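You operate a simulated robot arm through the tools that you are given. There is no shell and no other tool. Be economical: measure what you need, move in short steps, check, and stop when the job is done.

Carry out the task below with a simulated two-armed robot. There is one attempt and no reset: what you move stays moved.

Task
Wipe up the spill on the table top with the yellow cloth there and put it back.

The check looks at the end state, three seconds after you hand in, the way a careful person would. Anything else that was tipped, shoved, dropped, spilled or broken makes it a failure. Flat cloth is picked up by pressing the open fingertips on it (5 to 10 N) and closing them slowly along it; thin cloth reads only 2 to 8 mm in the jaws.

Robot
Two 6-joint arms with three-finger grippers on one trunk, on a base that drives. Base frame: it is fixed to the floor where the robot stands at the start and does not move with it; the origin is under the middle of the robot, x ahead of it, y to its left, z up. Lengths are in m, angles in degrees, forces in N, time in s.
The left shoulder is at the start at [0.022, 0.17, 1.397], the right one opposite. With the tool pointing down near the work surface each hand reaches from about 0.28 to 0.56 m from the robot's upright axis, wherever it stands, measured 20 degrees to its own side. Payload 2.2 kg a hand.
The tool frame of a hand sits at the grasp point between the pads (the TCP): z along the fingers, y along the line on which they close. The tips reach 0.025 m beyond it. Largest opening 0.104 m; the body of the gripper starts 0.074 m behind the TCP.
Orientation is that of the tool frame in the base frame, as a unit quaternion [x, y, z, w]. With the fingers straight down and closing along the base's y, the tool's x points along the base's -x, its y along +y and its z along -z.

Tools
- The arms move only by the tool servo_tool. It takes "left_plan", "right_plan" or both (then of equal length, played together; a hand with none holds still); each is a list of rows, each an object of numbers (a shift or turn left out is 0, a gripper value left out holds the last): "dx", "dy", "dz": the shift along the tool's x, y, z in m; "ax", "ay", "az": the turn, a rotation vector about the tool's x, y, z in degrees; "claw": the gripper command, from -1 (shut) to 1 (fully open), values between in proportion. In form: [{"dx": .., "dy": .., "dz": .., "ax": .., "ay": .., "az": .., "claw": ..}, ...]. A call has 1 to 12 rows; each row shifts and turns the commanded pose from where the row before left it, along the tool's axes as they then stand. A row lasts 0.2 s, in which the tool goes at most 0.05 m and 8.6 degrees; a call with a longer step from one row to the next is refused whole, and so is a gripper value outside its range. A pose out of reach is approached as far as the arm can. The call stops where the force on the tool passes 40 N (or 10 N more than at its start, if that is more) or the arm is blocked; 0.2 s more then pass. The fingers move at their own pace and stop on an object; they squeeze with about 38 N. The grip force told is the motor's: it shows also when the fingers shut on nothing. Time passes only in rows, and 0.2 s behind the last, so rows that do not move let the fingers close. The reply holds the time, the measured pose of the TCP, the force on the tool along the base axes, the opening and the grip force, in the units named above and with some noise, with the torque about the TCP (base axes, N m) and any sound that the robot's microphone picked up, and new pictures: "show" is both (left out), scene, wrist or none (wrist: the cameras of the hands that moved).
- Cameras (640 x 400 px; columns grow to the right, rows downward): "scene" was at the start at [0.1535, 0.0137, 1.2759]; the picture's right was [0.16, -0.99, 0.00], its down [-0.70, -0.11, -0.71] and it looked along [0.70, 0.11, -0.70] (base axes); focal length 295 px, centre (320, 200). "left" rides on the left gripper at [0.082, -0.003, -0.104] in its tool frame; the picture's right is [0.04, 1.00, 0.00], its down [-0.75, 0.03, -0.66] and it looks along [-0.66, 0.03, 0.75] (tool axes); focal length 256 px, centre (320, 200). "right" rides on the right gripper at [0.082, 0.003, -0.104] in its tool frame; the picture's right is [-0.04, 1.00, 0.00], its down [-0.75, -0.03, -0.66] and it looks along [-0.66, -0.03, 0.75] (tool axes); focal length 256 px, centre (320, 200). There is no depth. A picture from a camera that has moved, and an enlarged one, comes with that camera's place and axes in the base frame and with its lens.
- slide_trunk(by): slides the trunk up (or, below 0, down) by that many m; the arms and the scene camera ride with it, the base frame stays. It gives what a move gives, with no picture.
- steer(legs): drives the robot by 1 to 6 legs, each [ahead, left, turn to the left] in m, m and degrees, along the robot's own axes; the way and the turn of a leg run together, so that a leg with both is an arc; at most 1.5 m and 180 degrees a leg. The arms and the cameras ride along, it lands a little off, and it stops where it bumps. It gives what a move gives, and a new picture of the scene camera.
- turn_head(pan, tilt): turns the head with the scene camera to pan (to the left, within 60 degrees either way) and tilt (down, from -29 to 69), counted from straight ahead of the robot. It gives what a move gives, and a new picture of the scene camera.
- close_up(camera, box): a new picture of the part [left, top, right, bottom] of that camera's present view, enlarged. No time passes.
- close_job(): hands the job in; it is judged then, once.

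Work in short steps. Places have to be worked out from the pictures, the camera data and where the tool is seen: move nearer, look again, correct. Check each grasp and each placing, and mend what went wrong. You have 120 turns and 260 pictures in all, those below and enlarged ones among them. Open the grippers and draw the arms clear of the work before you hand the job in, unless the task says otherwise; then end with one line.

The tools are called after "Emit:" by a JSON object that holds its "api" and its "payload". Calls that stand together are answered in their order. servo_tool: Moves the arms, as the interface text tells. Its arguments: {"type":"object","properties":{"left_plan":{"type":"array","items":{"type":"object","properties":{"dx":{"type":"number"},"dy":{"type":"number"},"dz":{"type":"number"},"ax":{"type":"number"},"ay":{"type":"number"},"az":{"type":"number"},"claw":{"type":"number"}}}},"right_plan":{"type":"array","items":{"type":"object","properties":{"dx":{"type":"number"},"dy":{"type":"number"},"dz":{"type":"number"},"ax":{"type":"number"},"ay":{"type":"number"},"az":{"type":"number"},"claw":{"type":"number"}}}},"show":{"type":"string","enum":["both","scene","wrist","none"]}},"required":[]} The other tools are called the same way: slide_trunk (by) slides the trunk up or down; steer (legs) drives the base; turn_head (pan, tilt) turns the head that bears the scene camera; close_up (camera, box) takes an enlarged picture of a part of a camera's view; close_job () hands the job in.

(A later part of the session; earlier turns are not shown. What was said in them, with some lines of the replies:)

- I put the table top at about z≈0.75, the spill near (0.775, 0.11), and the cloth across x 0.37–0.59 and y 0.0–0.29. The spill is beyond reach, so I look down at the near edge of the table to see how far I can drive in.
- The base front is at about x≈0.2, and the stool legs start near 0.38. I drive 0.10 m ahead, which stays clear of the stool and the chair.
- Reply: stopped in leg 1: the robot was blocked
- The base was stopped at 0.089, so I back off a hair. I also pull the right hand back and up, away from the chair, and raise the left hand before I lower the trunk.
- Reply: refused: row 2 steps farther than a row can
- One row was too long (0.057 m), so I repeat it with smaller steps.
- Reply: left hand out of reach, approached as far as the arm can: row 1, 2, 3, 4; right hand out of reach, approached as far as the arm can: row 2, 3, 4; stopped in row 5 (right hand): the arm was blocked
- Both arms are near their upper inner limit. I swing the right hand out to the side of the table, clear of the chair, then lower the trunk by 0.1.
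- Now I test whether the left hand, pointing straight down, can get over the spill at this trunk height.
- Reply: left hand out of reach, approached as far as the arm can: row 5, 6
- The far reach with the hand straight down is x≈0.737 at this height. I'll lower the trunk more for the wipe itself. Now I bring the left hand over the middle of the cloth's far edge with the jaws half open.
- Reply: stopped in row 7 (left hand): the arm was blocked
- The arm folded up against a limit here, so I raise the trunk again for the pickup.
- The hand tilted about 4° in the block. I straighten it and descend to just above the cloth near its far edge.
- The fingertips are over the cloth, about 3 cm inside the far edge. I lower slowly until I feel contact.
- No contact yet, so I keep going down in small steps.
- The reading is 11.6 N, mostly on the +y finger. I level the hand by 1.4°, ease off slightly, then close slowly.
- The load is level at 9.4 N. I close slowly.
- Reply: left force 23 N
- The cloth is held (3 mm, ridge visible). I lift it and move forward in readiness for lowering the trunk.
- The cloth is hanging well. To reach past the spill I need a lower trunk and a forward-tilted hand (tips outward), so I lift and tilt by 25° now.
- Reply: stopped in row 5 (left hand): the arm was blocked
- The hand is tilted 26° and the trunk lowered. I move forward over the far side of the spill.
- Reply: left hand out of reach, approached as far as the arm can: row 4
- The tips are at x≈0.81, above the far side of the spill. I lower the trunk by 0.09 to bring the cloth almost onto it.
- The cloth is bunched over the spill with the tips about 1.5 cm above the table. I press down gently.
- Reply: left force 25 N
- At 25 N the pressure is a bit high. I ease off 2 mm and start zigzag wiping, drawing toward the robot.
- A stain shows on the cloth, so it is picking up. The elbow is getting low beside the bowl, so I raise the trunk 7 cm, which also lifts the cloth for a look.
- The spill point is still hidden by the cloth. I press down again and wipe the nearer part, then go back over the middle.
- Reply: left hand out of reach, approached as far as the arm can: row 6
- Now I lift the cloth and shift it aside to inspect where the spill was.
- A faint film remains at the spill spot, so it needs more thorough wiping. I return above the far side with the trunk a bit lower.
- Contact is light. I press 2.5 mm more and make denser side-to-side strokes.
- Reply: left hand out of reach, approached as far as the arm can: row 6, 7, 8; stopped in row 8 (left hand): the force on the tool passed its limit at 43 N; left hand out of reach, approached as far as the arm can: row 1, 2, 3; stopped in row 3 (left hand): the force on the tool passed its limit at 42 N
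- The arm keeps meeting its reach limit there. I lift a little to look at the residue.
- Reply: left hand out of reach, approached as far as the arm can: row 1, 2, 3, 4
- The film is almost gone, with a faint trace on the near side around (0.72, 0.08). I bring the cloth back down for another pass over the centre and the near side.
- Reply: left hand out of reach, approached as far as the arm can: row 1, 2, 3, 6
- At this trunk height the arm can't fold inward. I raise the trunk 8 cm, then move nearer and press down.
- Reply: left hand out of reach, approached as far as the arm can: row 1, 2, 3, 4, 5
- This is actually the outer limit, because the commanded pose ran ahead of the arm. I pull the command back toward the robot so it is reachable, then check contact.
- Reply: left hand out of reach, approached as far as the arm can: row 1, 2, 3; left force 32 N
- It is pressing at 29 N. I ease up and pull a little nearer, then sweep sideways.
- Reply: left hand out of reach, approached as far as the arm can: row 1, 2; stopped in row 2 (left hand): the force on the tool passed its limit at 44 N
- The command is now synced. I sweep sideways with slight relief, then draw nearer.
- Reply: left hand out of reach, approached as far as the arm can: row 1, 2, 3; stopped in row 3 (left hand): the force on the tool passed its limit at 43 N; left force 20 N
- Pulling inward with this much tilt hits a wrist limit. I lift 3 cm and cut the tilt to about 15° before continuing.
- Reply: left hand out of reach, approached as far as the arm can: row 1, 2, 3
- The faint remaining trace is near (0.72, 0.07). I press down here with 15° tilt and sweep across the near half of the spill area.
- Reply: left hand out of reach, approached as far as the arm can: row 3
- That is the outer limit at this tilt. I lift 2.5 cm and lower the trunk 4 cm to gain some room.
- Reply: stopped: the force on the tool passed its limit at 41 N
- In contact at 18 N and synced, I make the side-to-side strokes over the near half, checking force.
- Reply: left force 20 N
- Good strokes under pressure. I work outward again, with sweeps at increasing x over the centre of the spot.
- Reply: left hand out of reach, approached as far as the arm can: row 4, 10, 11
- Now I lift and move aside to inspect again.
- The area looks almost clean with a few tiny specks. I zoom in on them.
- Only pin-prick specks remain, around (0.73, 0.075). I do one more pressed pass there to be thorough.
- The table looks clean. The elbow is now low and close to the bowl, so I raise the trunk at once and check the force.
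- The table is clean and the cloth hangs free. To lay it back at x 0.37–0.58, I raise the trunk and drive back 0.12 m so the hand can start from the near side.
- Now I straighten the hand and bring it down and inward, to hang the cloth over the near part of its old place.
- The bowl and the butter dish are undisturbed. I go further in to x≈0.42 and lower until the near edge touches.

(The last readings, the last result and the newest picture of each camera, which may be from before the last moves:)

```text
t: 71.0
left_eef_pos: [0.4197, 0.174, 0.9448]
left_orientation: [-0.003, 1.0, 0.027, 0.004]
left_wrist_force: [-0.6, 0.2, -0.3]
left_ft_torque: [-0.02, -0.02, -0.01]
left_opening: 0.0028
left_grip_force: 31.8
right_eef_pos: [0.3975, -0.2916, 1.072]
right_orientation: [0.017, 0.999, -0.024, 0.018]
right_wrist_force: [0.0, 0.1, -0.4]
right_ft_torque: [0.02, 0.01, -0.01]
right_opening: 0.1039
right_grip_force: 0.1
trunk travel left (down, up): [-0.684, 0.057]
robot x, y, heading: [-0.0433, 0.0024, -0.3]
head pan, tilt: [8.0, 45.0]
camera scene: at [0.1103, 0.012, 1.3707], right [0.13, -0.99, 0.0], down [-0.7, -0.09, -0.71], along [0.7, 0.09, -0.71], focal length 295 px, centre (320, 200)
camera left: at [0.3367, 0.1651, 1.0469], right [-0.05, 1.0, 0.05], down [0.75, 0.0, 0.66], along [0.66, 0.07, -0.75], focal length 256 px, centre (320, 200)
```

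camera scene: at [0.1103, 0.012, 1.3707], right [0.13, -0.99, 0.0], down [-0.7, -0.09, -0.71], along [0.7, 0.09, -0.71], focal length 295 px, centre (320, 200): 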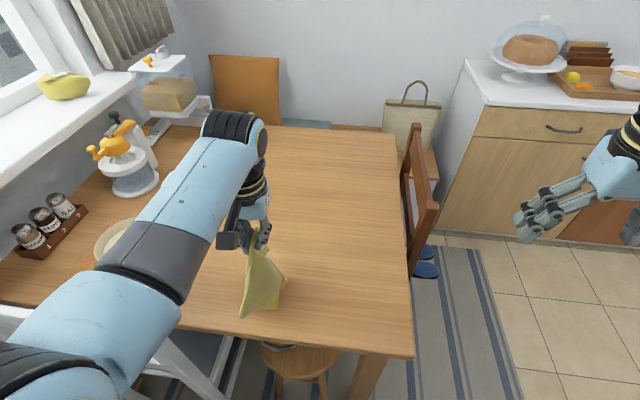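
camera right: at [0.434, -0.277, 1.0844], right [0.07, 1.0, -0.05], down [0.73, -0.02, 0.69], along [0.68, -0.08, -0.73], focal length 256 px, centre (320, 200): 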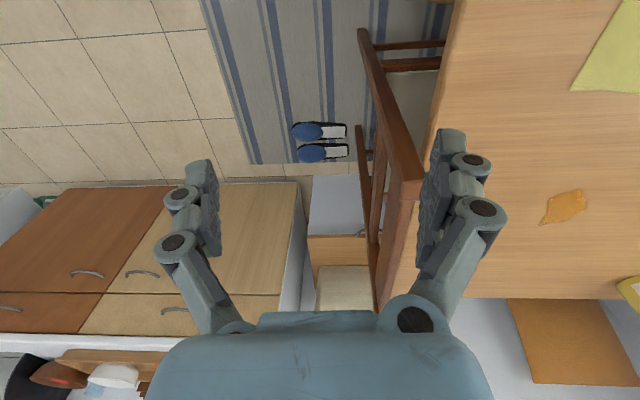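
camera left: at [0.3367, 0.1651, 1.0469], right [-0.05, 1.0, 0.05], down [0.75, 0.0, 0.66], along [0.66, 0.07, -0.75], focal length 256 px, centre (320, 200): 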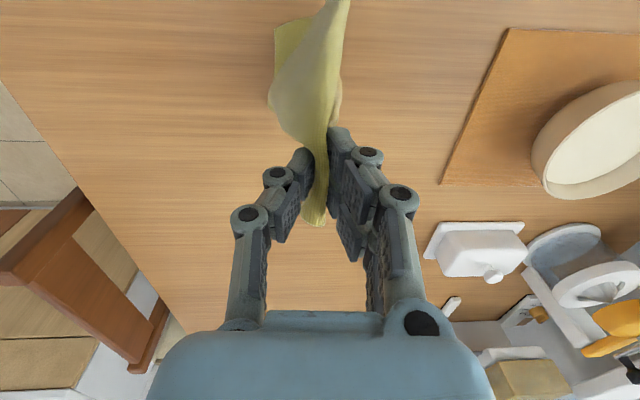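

The near edge is touching at about x≈0.36. I lay the cloth down by moving forward and down together, slowly.

Emit:
{"api": "servo_tool", "payload": {"left_plan": [{"dx": -0.013, "dz": 0.016, "dy": -0.003}, {"dx": -0.013, "dz": 0.016, "dy": -0.003}, {"dx": -0.013, "dz": 0.016, "dy": -0.003}, {"dx": -0.013, "dz": 0.016, "dy": -0.003}, {"dx": -0.013, "dz": 0.016, "dy": -0.003}, {"dx": -0.015, "dz": 0.016, "dy": -0.003}, {"dx": -0.015, "dz": 0.016, "dy": -0.003}, {"dx": -0.015, "dz": 0.016, "dy": -0.003}, {"dx": -0.015, "dz": 0.014}, {"dx": -0.015, "dz": 0.01}, {}]}}

```text
t: 73.4
left_eef_pos: [0.4784, 0.1419, 0.8553]
left_orientation: [0.001, 1.0, 0.011, 0.001]
left_wrist_force: [-0.2, -0.1, 0.8]
left_ft_torque: [0.0, -0.05, -0.06]
left_opening: 0.0031
left_grip_force: 32.0
left hand out of reach, approached as far as the arm can: row 6, 7, 8, 9, 10
right_eef_pos: [0.3964, -0.2909, 1.0729]
right_orientation: [0.016, 0.999, -0.023, 0.017]
right_wrist_force: [0.6, 0.1, -0.8]
right_ft_torque: [0.02, 0.01, -0.02]
right_opening: 0.104
right_grip_force: 0.0
trunk travel left (down, up): [-0.684, 0.057]
robot x, y, heading: [-0.0456, 0.0029, -0.5]
head pan, tilt: [8.0, 45.0]
camera scene: at [0.1102, 0.012, 1.3707], right [0.13, -0.99, 0.0], down [-0.7, -0.09, -0.71], along [0.7, 0.09, -0.71], focal length 295 px, centre (320, 200)
camera left: at [0.3964, 0.1366, 0.9602], right [-0.04, 1.0, 0.02], down [0.75, 0.02, 0.66], along [0.66, 0.04, -0.75], focal length 256 px, centre (320, 200)
```

scene: 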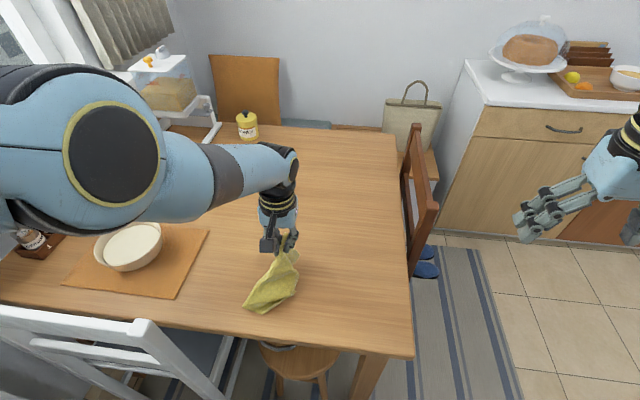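
left: 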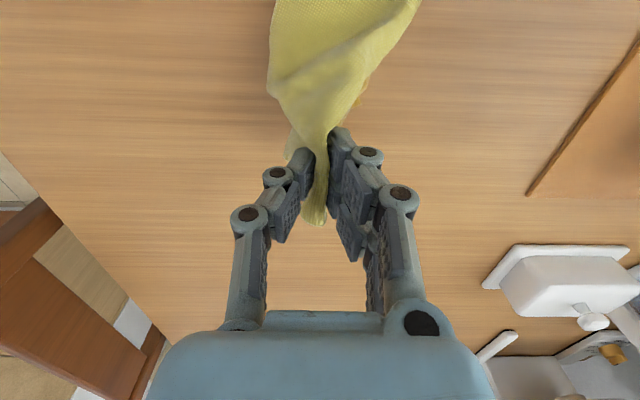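

It's the outer limit with the high trunk. I continue the laying motion by driving forward 0.05 m and lowering the trunk.

Emit:
{"api": "steer", "payload": {"legs": [[0.05, 0, 0]]}}

Emit:
{"api": "slide_trunk", "payload": {"by": -0.05}}

```text
t: 74.4
left_eef_pos: [0.5299, 0.141, 0.8555]
left_orientation: [0.001, 1.0, 0.011, -0.001]
left_wrist_force: [-0.3, -0.2, -1.8]
left_ft_torque: [0.03, 0.05, -0.02]
left_opening: 0.0028
left_grip_force: 32.1
right_eef_pos: [0.4484, -0.2924, 1.0706]
right_orientation: [0.016, 0.999, -0.024, 0.017]
right_wrist_force: [0.0, -0.6, -0.3]
right_ft_torque: [0.03, 0.02, -0.03]
right_opening: 0.1039
right_grip_force: 0.1
trunk travel left (down, up): [-0.684, 0.057]
robot x, y, heading: [0.0079, -0.0004, -0.6]
head pan, tilt: [8.0, 45.0]
camera scene: at [0.162, 0.0116, 1.3705], right [0.13, -0.99, 0.0], down [-0.7, -0.09, -0.71], along [0.7, 0.09, -0.71], focal length 295 px, centre (320, 200)
```

scene: 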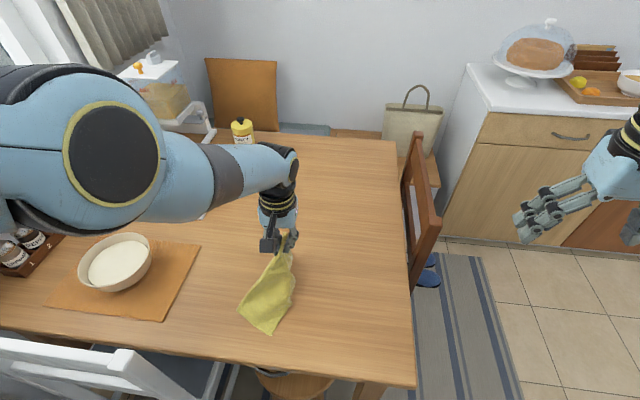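

```text
t: 75.3
left_eef_pos: [0.5283, 0.1425, 0.807]
left_orientation: [0.001, 1.0, 0.01, 0.001]
left_wrist_force: [0.5, 0.5, -0.1]
left_ft_torque: [0.05, 0.0, 0.0]
left_opening: 0.0028
left_grip_force: 32.1
right_eef_pos: [0.4466, -0.2914, 1.022]
right_orientation: [0.016, 0.999, -0.024, 0.018]
right_wrist_force: [0.0, 0.0, 0.5]
right_ft_torque: [0.03, 0.02, -0.02]
right_opening: 0.1043
right_grip_force: 0.1
trunk travel left (down, up): [-0.634, 0.107]
robot x, y, heading: [0.0069, 0.0025, -0.6]
head pan, tilt: [8.0, 45.0]
```

Good, the cloth is unrolling along the table. A little further forward and down.

Emit:
{"api": "steer", "payload": {"legs": [[0.03, 0, 0]]}}

Emit:
{"api": "slide_trunk", "payload": {"by": -0.025}}

Emit:
{"api": "close_up", "payload": {"camera": "scene", "box": [160, 180, 420, 380]}}

```text
t: 76.1
left_eef_pos: [0.5593, 0.1416, 0.805]
left_orientation: [0.001, 1.0, 0.01, -0.001]
left_wrist_force: [-0.2, -0.4, 0.0]
left_ft_torque: [0.01, 0.01, -0.01]
left_opening: 0.0031
left_grip_force: 31.8
right_eef_pos: [0.4782, -0.2918, 1.0208]
right_orientation: [0.016, 0.999, -0.024, 0.016]
right_wrist_force: [-0.3, 0.7, 0.1]
right_ft_torque: [-0.03, 0.05, 0.02]
right_opening: 0.1038
right_grip_force: 0.0
trunk travel left (down, up): [-0.634, 0.107]
robot x, y, heading: [0.0377, 0.0001, -0.6]
head pan, tilt: [8.0, 45.0]
camera scene: at [0.1917, 0.0113, 1.3204], right [0.13, -0.99, 0.0], down [-0.7, -0.09, -0.71], along [0.7, 0.09, -0.71], focal length 295 px, centre (320, 200)
```

scene: 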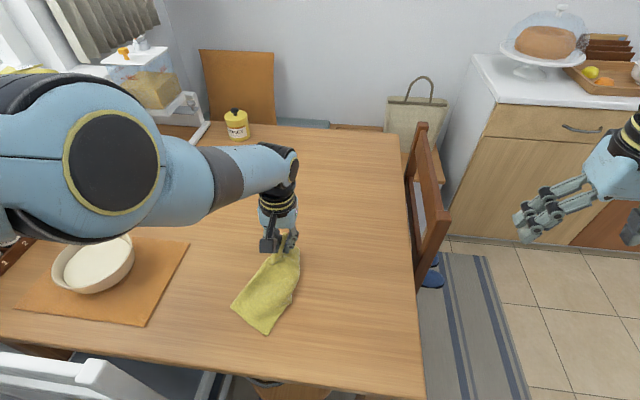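

```text
t: 76.8
left_eef_pos: [0.5575, 0.1414, 0.7818]
left_orientation: [0.001, 1.0, 0.011, 0.001]
left_wrist_force: [-0.6, 0.2, 0.9]
left_ft_torque: [0.0, -0.01, 0.01]
left_opening: 0.003
left_grip_force: 31.8
right_eef_pos: [0.4763, -0.2916, 0.9981]
right_orientation: [0.017, 0.999, -0.023, 0.018]
right_wrist_force: [0.4, -0.1, 0.3]
right_ft_torque: [-0.02, -0.04, -0.02]
right_opening: 0.1041
right_grip_force: 0.0
trunk travel left (down, up): [-0.609, 0.132]
robot x, y, heading: [0.0342, 0.0007, -0.5]
head pan, tilt: [8.0, 45.0]
```

```text
2.00 times, centred on (290, 280) of scene
camera zoom: at [0.19, 0.0113, 1.2956], right [0.13, -0.99, 0.0], down [-0.7, -0.09, -0.71], along [0.7, 0.09, -0.71], focal length 590 px, centre (380, 40)
```

zoom: 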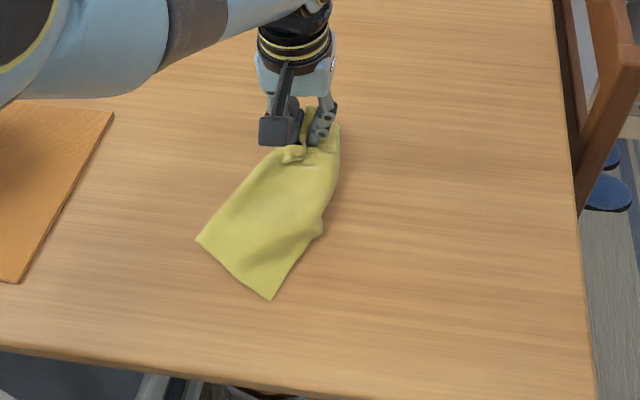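

The cloth is down at its old place but its sides are folded under. I release, lift the hand clear, and look at it.

Emit:
{"api": "servo_tool", "payload": {"left_plan": [{"claw": -0.6}, {"claw": -0.2}, {"claw": 0.0}, {"dz": -0.03}, {"dz": -0.04, "dx": -0.02}, {"dz": -0.03, "dx": -0.03}, {"dx": -0.03, "dy": 0.03}, {}]}}

Emit:
{"api": "close_up", "payload": {"camera": "scene", "box": [160, 180, 420, 380]}}

```text
t: 78.6
left_eef_pos: [0.6335, 0.1704, 0.8847]
left_orientation: [0.001, 1.0, 0.01, 0.0]
left_wrist_force: [0.9, -0.4, 0.5]
left_ft_torque: [0.0, -0.01, 0.02]
left_opening: 0.052
left_grip_force: 0.2
left hand out of reach, approached as far as the arm can: row 7
right_eef_pos: [0.4754, -0.2922, 0.9968]
right_orientation: [0.015, 0.999, -0.024, 0.018]
right_wrist_force: [-1.2, -0.5, 0.4]
right_ft_torque: [0.01, 0.0, 0.0]
right_opening: 0.104
right_grip_force: 0.1
trunk travel left (down, up): [-0.609, 0.132]
robot x, y, heading: [0.0387, 0.0004, -0.7]
head pan, tilt: [8.0, 45.0]
camera scene: at [0.1899, 0.0104, 1.2956], right [0.13, -0.99, 0.0], down [-0.7, -0.09, -0.71], along [0.7, 0.09, -0.71], focal length 295 px, centre (320, 200)
camera left: at [0.5517, 0.1637, 0.9888], right [-0.04, 1.0, 0.02], down [0.75, 0.02, 0.66], along [0.66, 0.04, -0.75], focal length 256 px, centre (320, 200)
```

scene: 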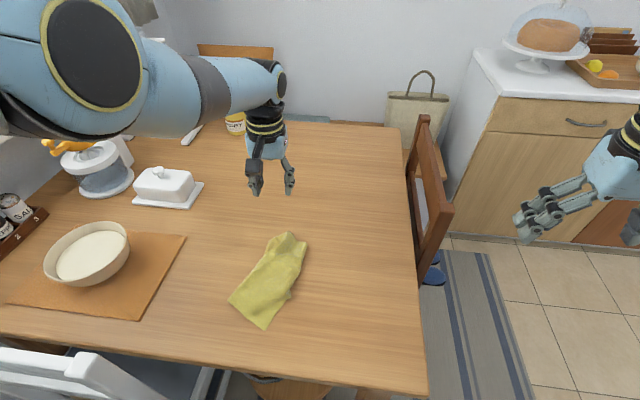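
left: 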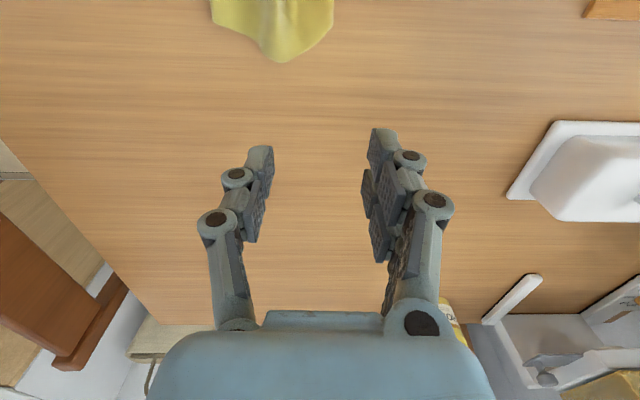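

```text
2.00 times, centred on (290, 280) of scene
camera zoom: at [0.1899, 0.0104, 1.2956], right [0.13, -0.99, 0.0], down [-0.7, -0.09, -0.71], along [0.7, 0.09, -0.71], focal length 590 px, centre (380, 40)
```

zoom: 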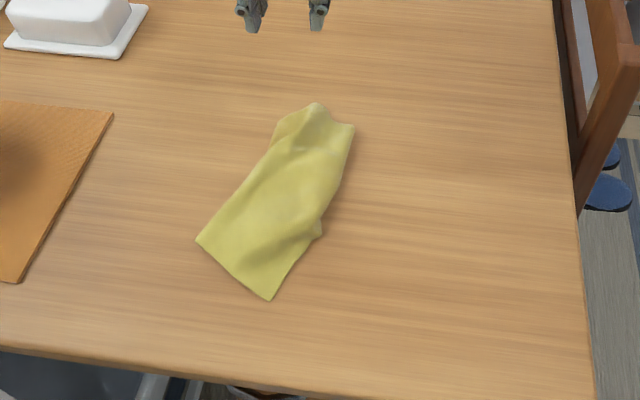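

The cloth lies centred at about (0.49, 0.157), against about (0.477, 0.152) originally, and the table items are in place. I raise the arm clear and inspect the spill area and the cloth once more.

Emit:
{"api": "slide_trunk", "payload": {"by": 0.1}}

Emit:
{"api": "servo_tool", "payload": {"left_plan": [{"dy": 0.03}, {"dy": 0.03}, {"dy": 0.03}, {"dy": 0.03}, {}]}}

Emit:
{"api": "close_up", "payload": {"camera": "scene", "box": [260, 150, 380, 240]}}

Emit:
{"api": "close_up", "payload": {"camera": "scene", "box": [0, 150, 320, 360]}}

```text
t: 80.0
left_eef_pos: [0.6326, 0.1691, 0.983]
left_orientation: [0.001, 1.0, 0.01, -0.001]
left_wrist_force: [-0.4, -0.3, -0.2]
left_ft_torque: [-0.01, 0.01, 0.04]
left_opening: 0.052
left_grip_force: 0.2
right_eef_pos: [0.4778, -0.2917, 1.0968]
right_orientation: [0.017, 0.999, -0.024, 0.019]
right_wrist_force: [-0.6, 0.2, -0.8]
right_ft_torque: [0.03, 0.01, -0.01]
right_opening: 0.1039
right_grip_force: 0.1
trunk travel left (down, up): [-0.709, 0.032]
robot x, y, heading: [0.0383, 0.0016, -0.5]
head pan, tilt: [8.0, 45.0]
```

```text
t: 81.2
left_eef_pos: [0.6343, 0.2893, 0.9873]
left_orientation: [0.001, 1.0, 0.01, -0.002]
left_wrist_force: [0.9, -1.5, -1.1]
left_ft_torque: [0.01, 0.01, 0.03]
left_opening: 0.0523
left_grip_force: 0.1
right_eef_pos: [0.4765, -0.2926, 1.0974]
right_orientation: [0.016, 0.999, -0.023, 0.018]
right_wrist_force: [-0.3, 0.3, 0.3]
right_ft_torque: [-0.02, 0.01, 0.0]
right_opening: 0.104
right_grip_force: 0.1
trunk travel left (down, up): [-0.709, 0.032]
robot x, y, heading: [0.0372, 0.0015, -0.7]
head pan, tilt: [8.0, 45.0]
camera scene: at [0.1904, 0.0105, 1.3957], right [0.13, -0.99, 0.0], down [-0.7, -0.09, -0.71], along [0.7, 0.09, -0.71], focal length 295 px, centre (320, 200)
camera left: at [0.5519, 0.2842, 1.0905], right [-0.04, 1.0, 0.02], down [0.75, 0.02, 0.66], along [0.66, 0.04, -0.75], focal length 256 px, centre (320, 200)
```

scene: 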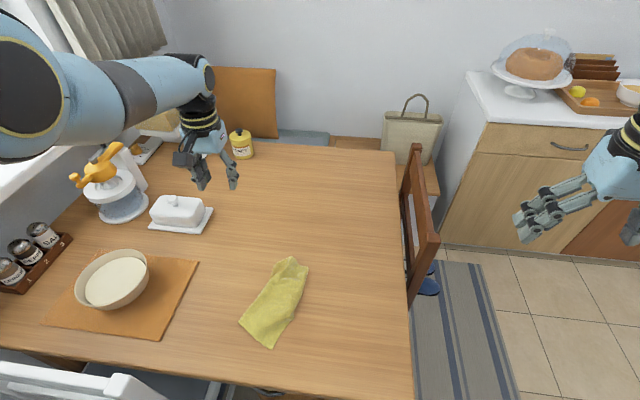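
left: 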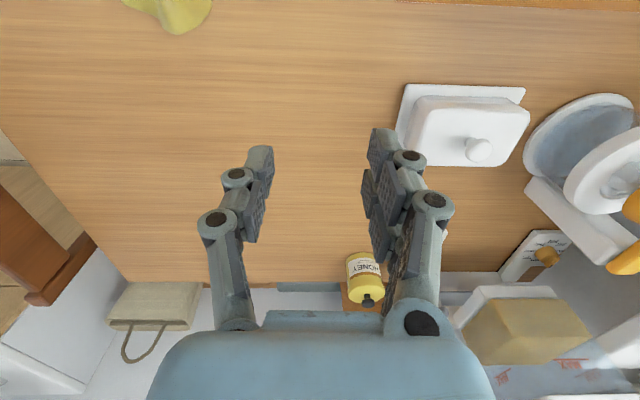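

```text
4.44 times, centred on (320, 195) of scene
camera zoom: at [0.1904, 0.0105, 1.3957], right [0.13, -0.99, 0.0], down [-0.7, -0.09, -0.71], along [0.7, 0.09, -0.71], focal length 1312 px, centre (320, 222)
```

zoom: 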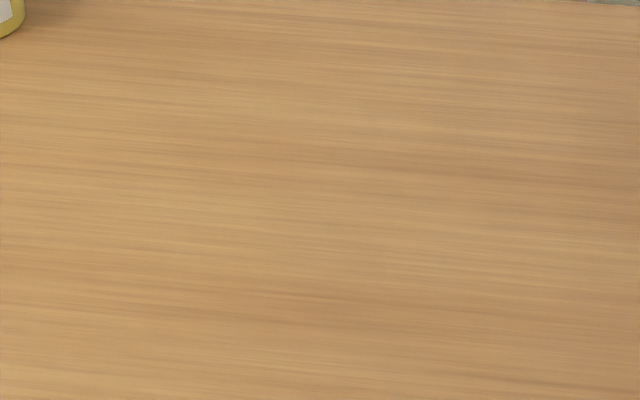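

```text
1.90 times, centred on (160, 255) of scene
camera zoom: at [0.1904, 0.0105, 1.3957], right [0.13, -0.99, 0.0], down [-0.7, -0.09, -0.71], along [0.7, 0.09, -0.71], focal length 562 px, centre (625, 95)
```

zoom: 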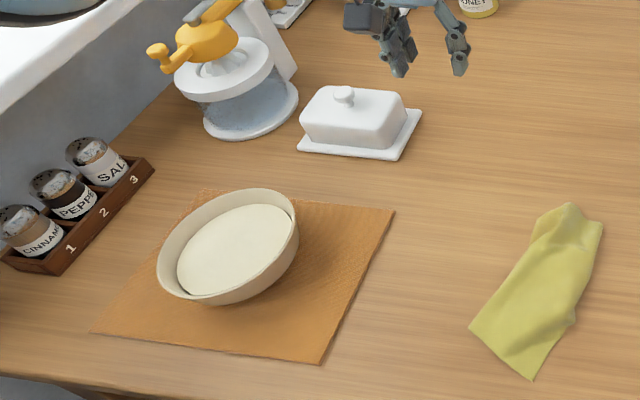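

The spill area is clean, and the bowl, butter dish and jars are in their original places. I check that my early bump did not move the stool or the chair.

Emit:
{"api": "turn_head", "payload": {"pan": 0, "tilt": 69}}

```text
t: 82.0
left_eef_pos: [0.634, 0.2902, 0.9858]
left_orientation: [0.001, 1.0, 0.011, -0.001]
left_wrist_force: [-0.2, 0.2, -0.7]
left_ft_torque: [-0.01, -0.01, 0.01]
left_opening: 0.0519
left_grip_force: 0.1
right_eef_pos: [0.4769, -0.2918, 1.0978]
right_orientation: [0.016, 0.999, -0.023, 0.017]
right_wrist_force: [0.2, -0.9, 0.6]
right_ft_torque: [0.01, -0.03, -0.02]
right_opening: 0.1041
right_grip_force: 0.2
trunk travel left (down, up): [-0.709, 0.032]
robot x, y, heading: [0.0383, 0.0002, -0.8]
head pan, tilt: [0.0, 68.8]
camera scene: at [0.1658, 0.0003, 1.3669], right [-0.01, -1.0, 0.0], down [-0.93, 0.01, -0.36], along [0.36, 0.0, -0.93], focal length 295 px, centre (320, 200)
```

scene: 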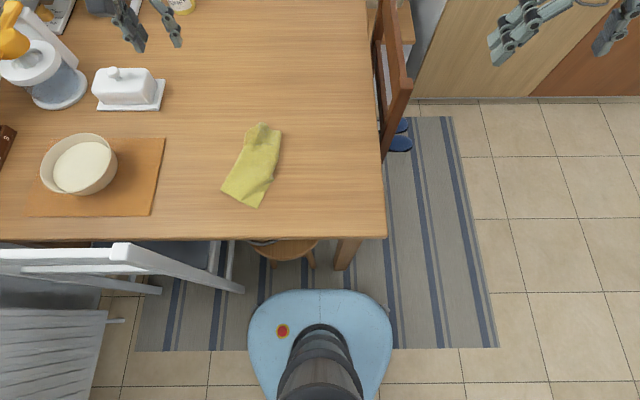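

The stool and chair stand where they were. I open the left gripper fully and back away from the table before handing in.

Emit:
{"api": "servo_tool", "payload": {"left_plan": [{"claw": 1}, {}, {}], "show": "none"}}

Emit:
{"api": "steer", "payload": {"legs": [[-0.04, 0, 0]]}}

```text
t: 82.8
left_eef_pos: [0.6335, 0.2905, 0.9863]
left_orientation: [0.001, 1.0, 0.011, -0.001]
left_wrist_force: [1.2, -0.2, 0.1]
left_ft_torque: [-0.02, -0.03, -0.04]
left_opening: 0.1039
left_grip_force: 0.0
right_eef_pos: [0.4769, -0.292, 1.0967]
right_orientation: [0.016, 0.999, -0.024, 0.018]
right_wrist_force: [0.1, -0.1, -0.4]
right_ft_torque: [-0.04, 0.02, 0.0]
right_opening: 0.1042
right_grip_force: 0.0
trunk travel left (down, up): [-0.709, 0.032]
robot x, y, heading: [0.0362, -0.0002, -0.4]
head pan, tilt: [0.0, 68.8]
```

```text
t: 83.7
left_eef_pos: [0.594, 0.2909, 0.9854]
left_orientation: [0.0, 1.0, 0.01, -0.001]
left_wrist_force: [0.5, 0.5, 0.9]
left_ft_torque: [0.01, 0.02, 0.02]
left_opening: 0.104
left_grip_force: 0.1
right_eef_pos: [0.4376, -0.291, 1.097]
right_orientation: [0.016, 0.999, -0.024, 0.018]
right_wrist_force: [0.2, -0.4, 0.0]
right_ft_torque: [0.0, 0.0, 0.0]
right_opening: 0.1038
right_grip_force: 0.0
trunk travel left (down, up): [-0.709, 0.032]
robot x, y, heading: [-0.0053, 0.0006, -0.6]
head pan, tilt: [0.0, 68.8]
camera scene: at [0.1259, 0.0007, 1.3669], right [-0.01, -1.0, 0.0], down [-0.93, 0.01, -0.36], along [0.36, 0.0, -0.93], focal length 295 px, centre (320, 200)
```

scene: 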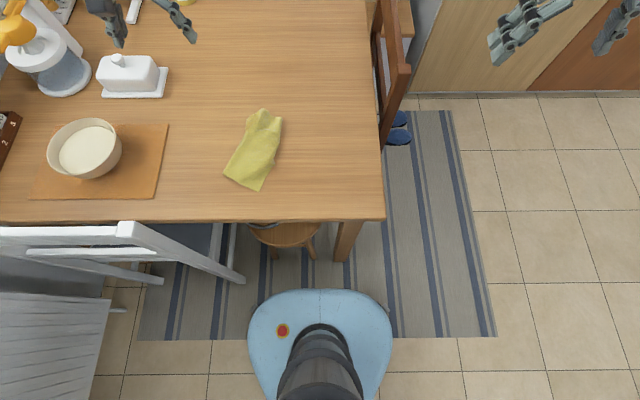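

The spill is gone, the cloth is back in its place, and both hands are open and clear, so I hand in.

Emit:
{"api": "close_job", "payload": {}}

```text
The job is handed in.
```

I wiped up the spill and put the yellow cloth back within about 2 cm of where it lay, but it is folded into a strip instead of spread flat. Nothing else on the table moved, and the stool and chair I bumped early on look unmoved.
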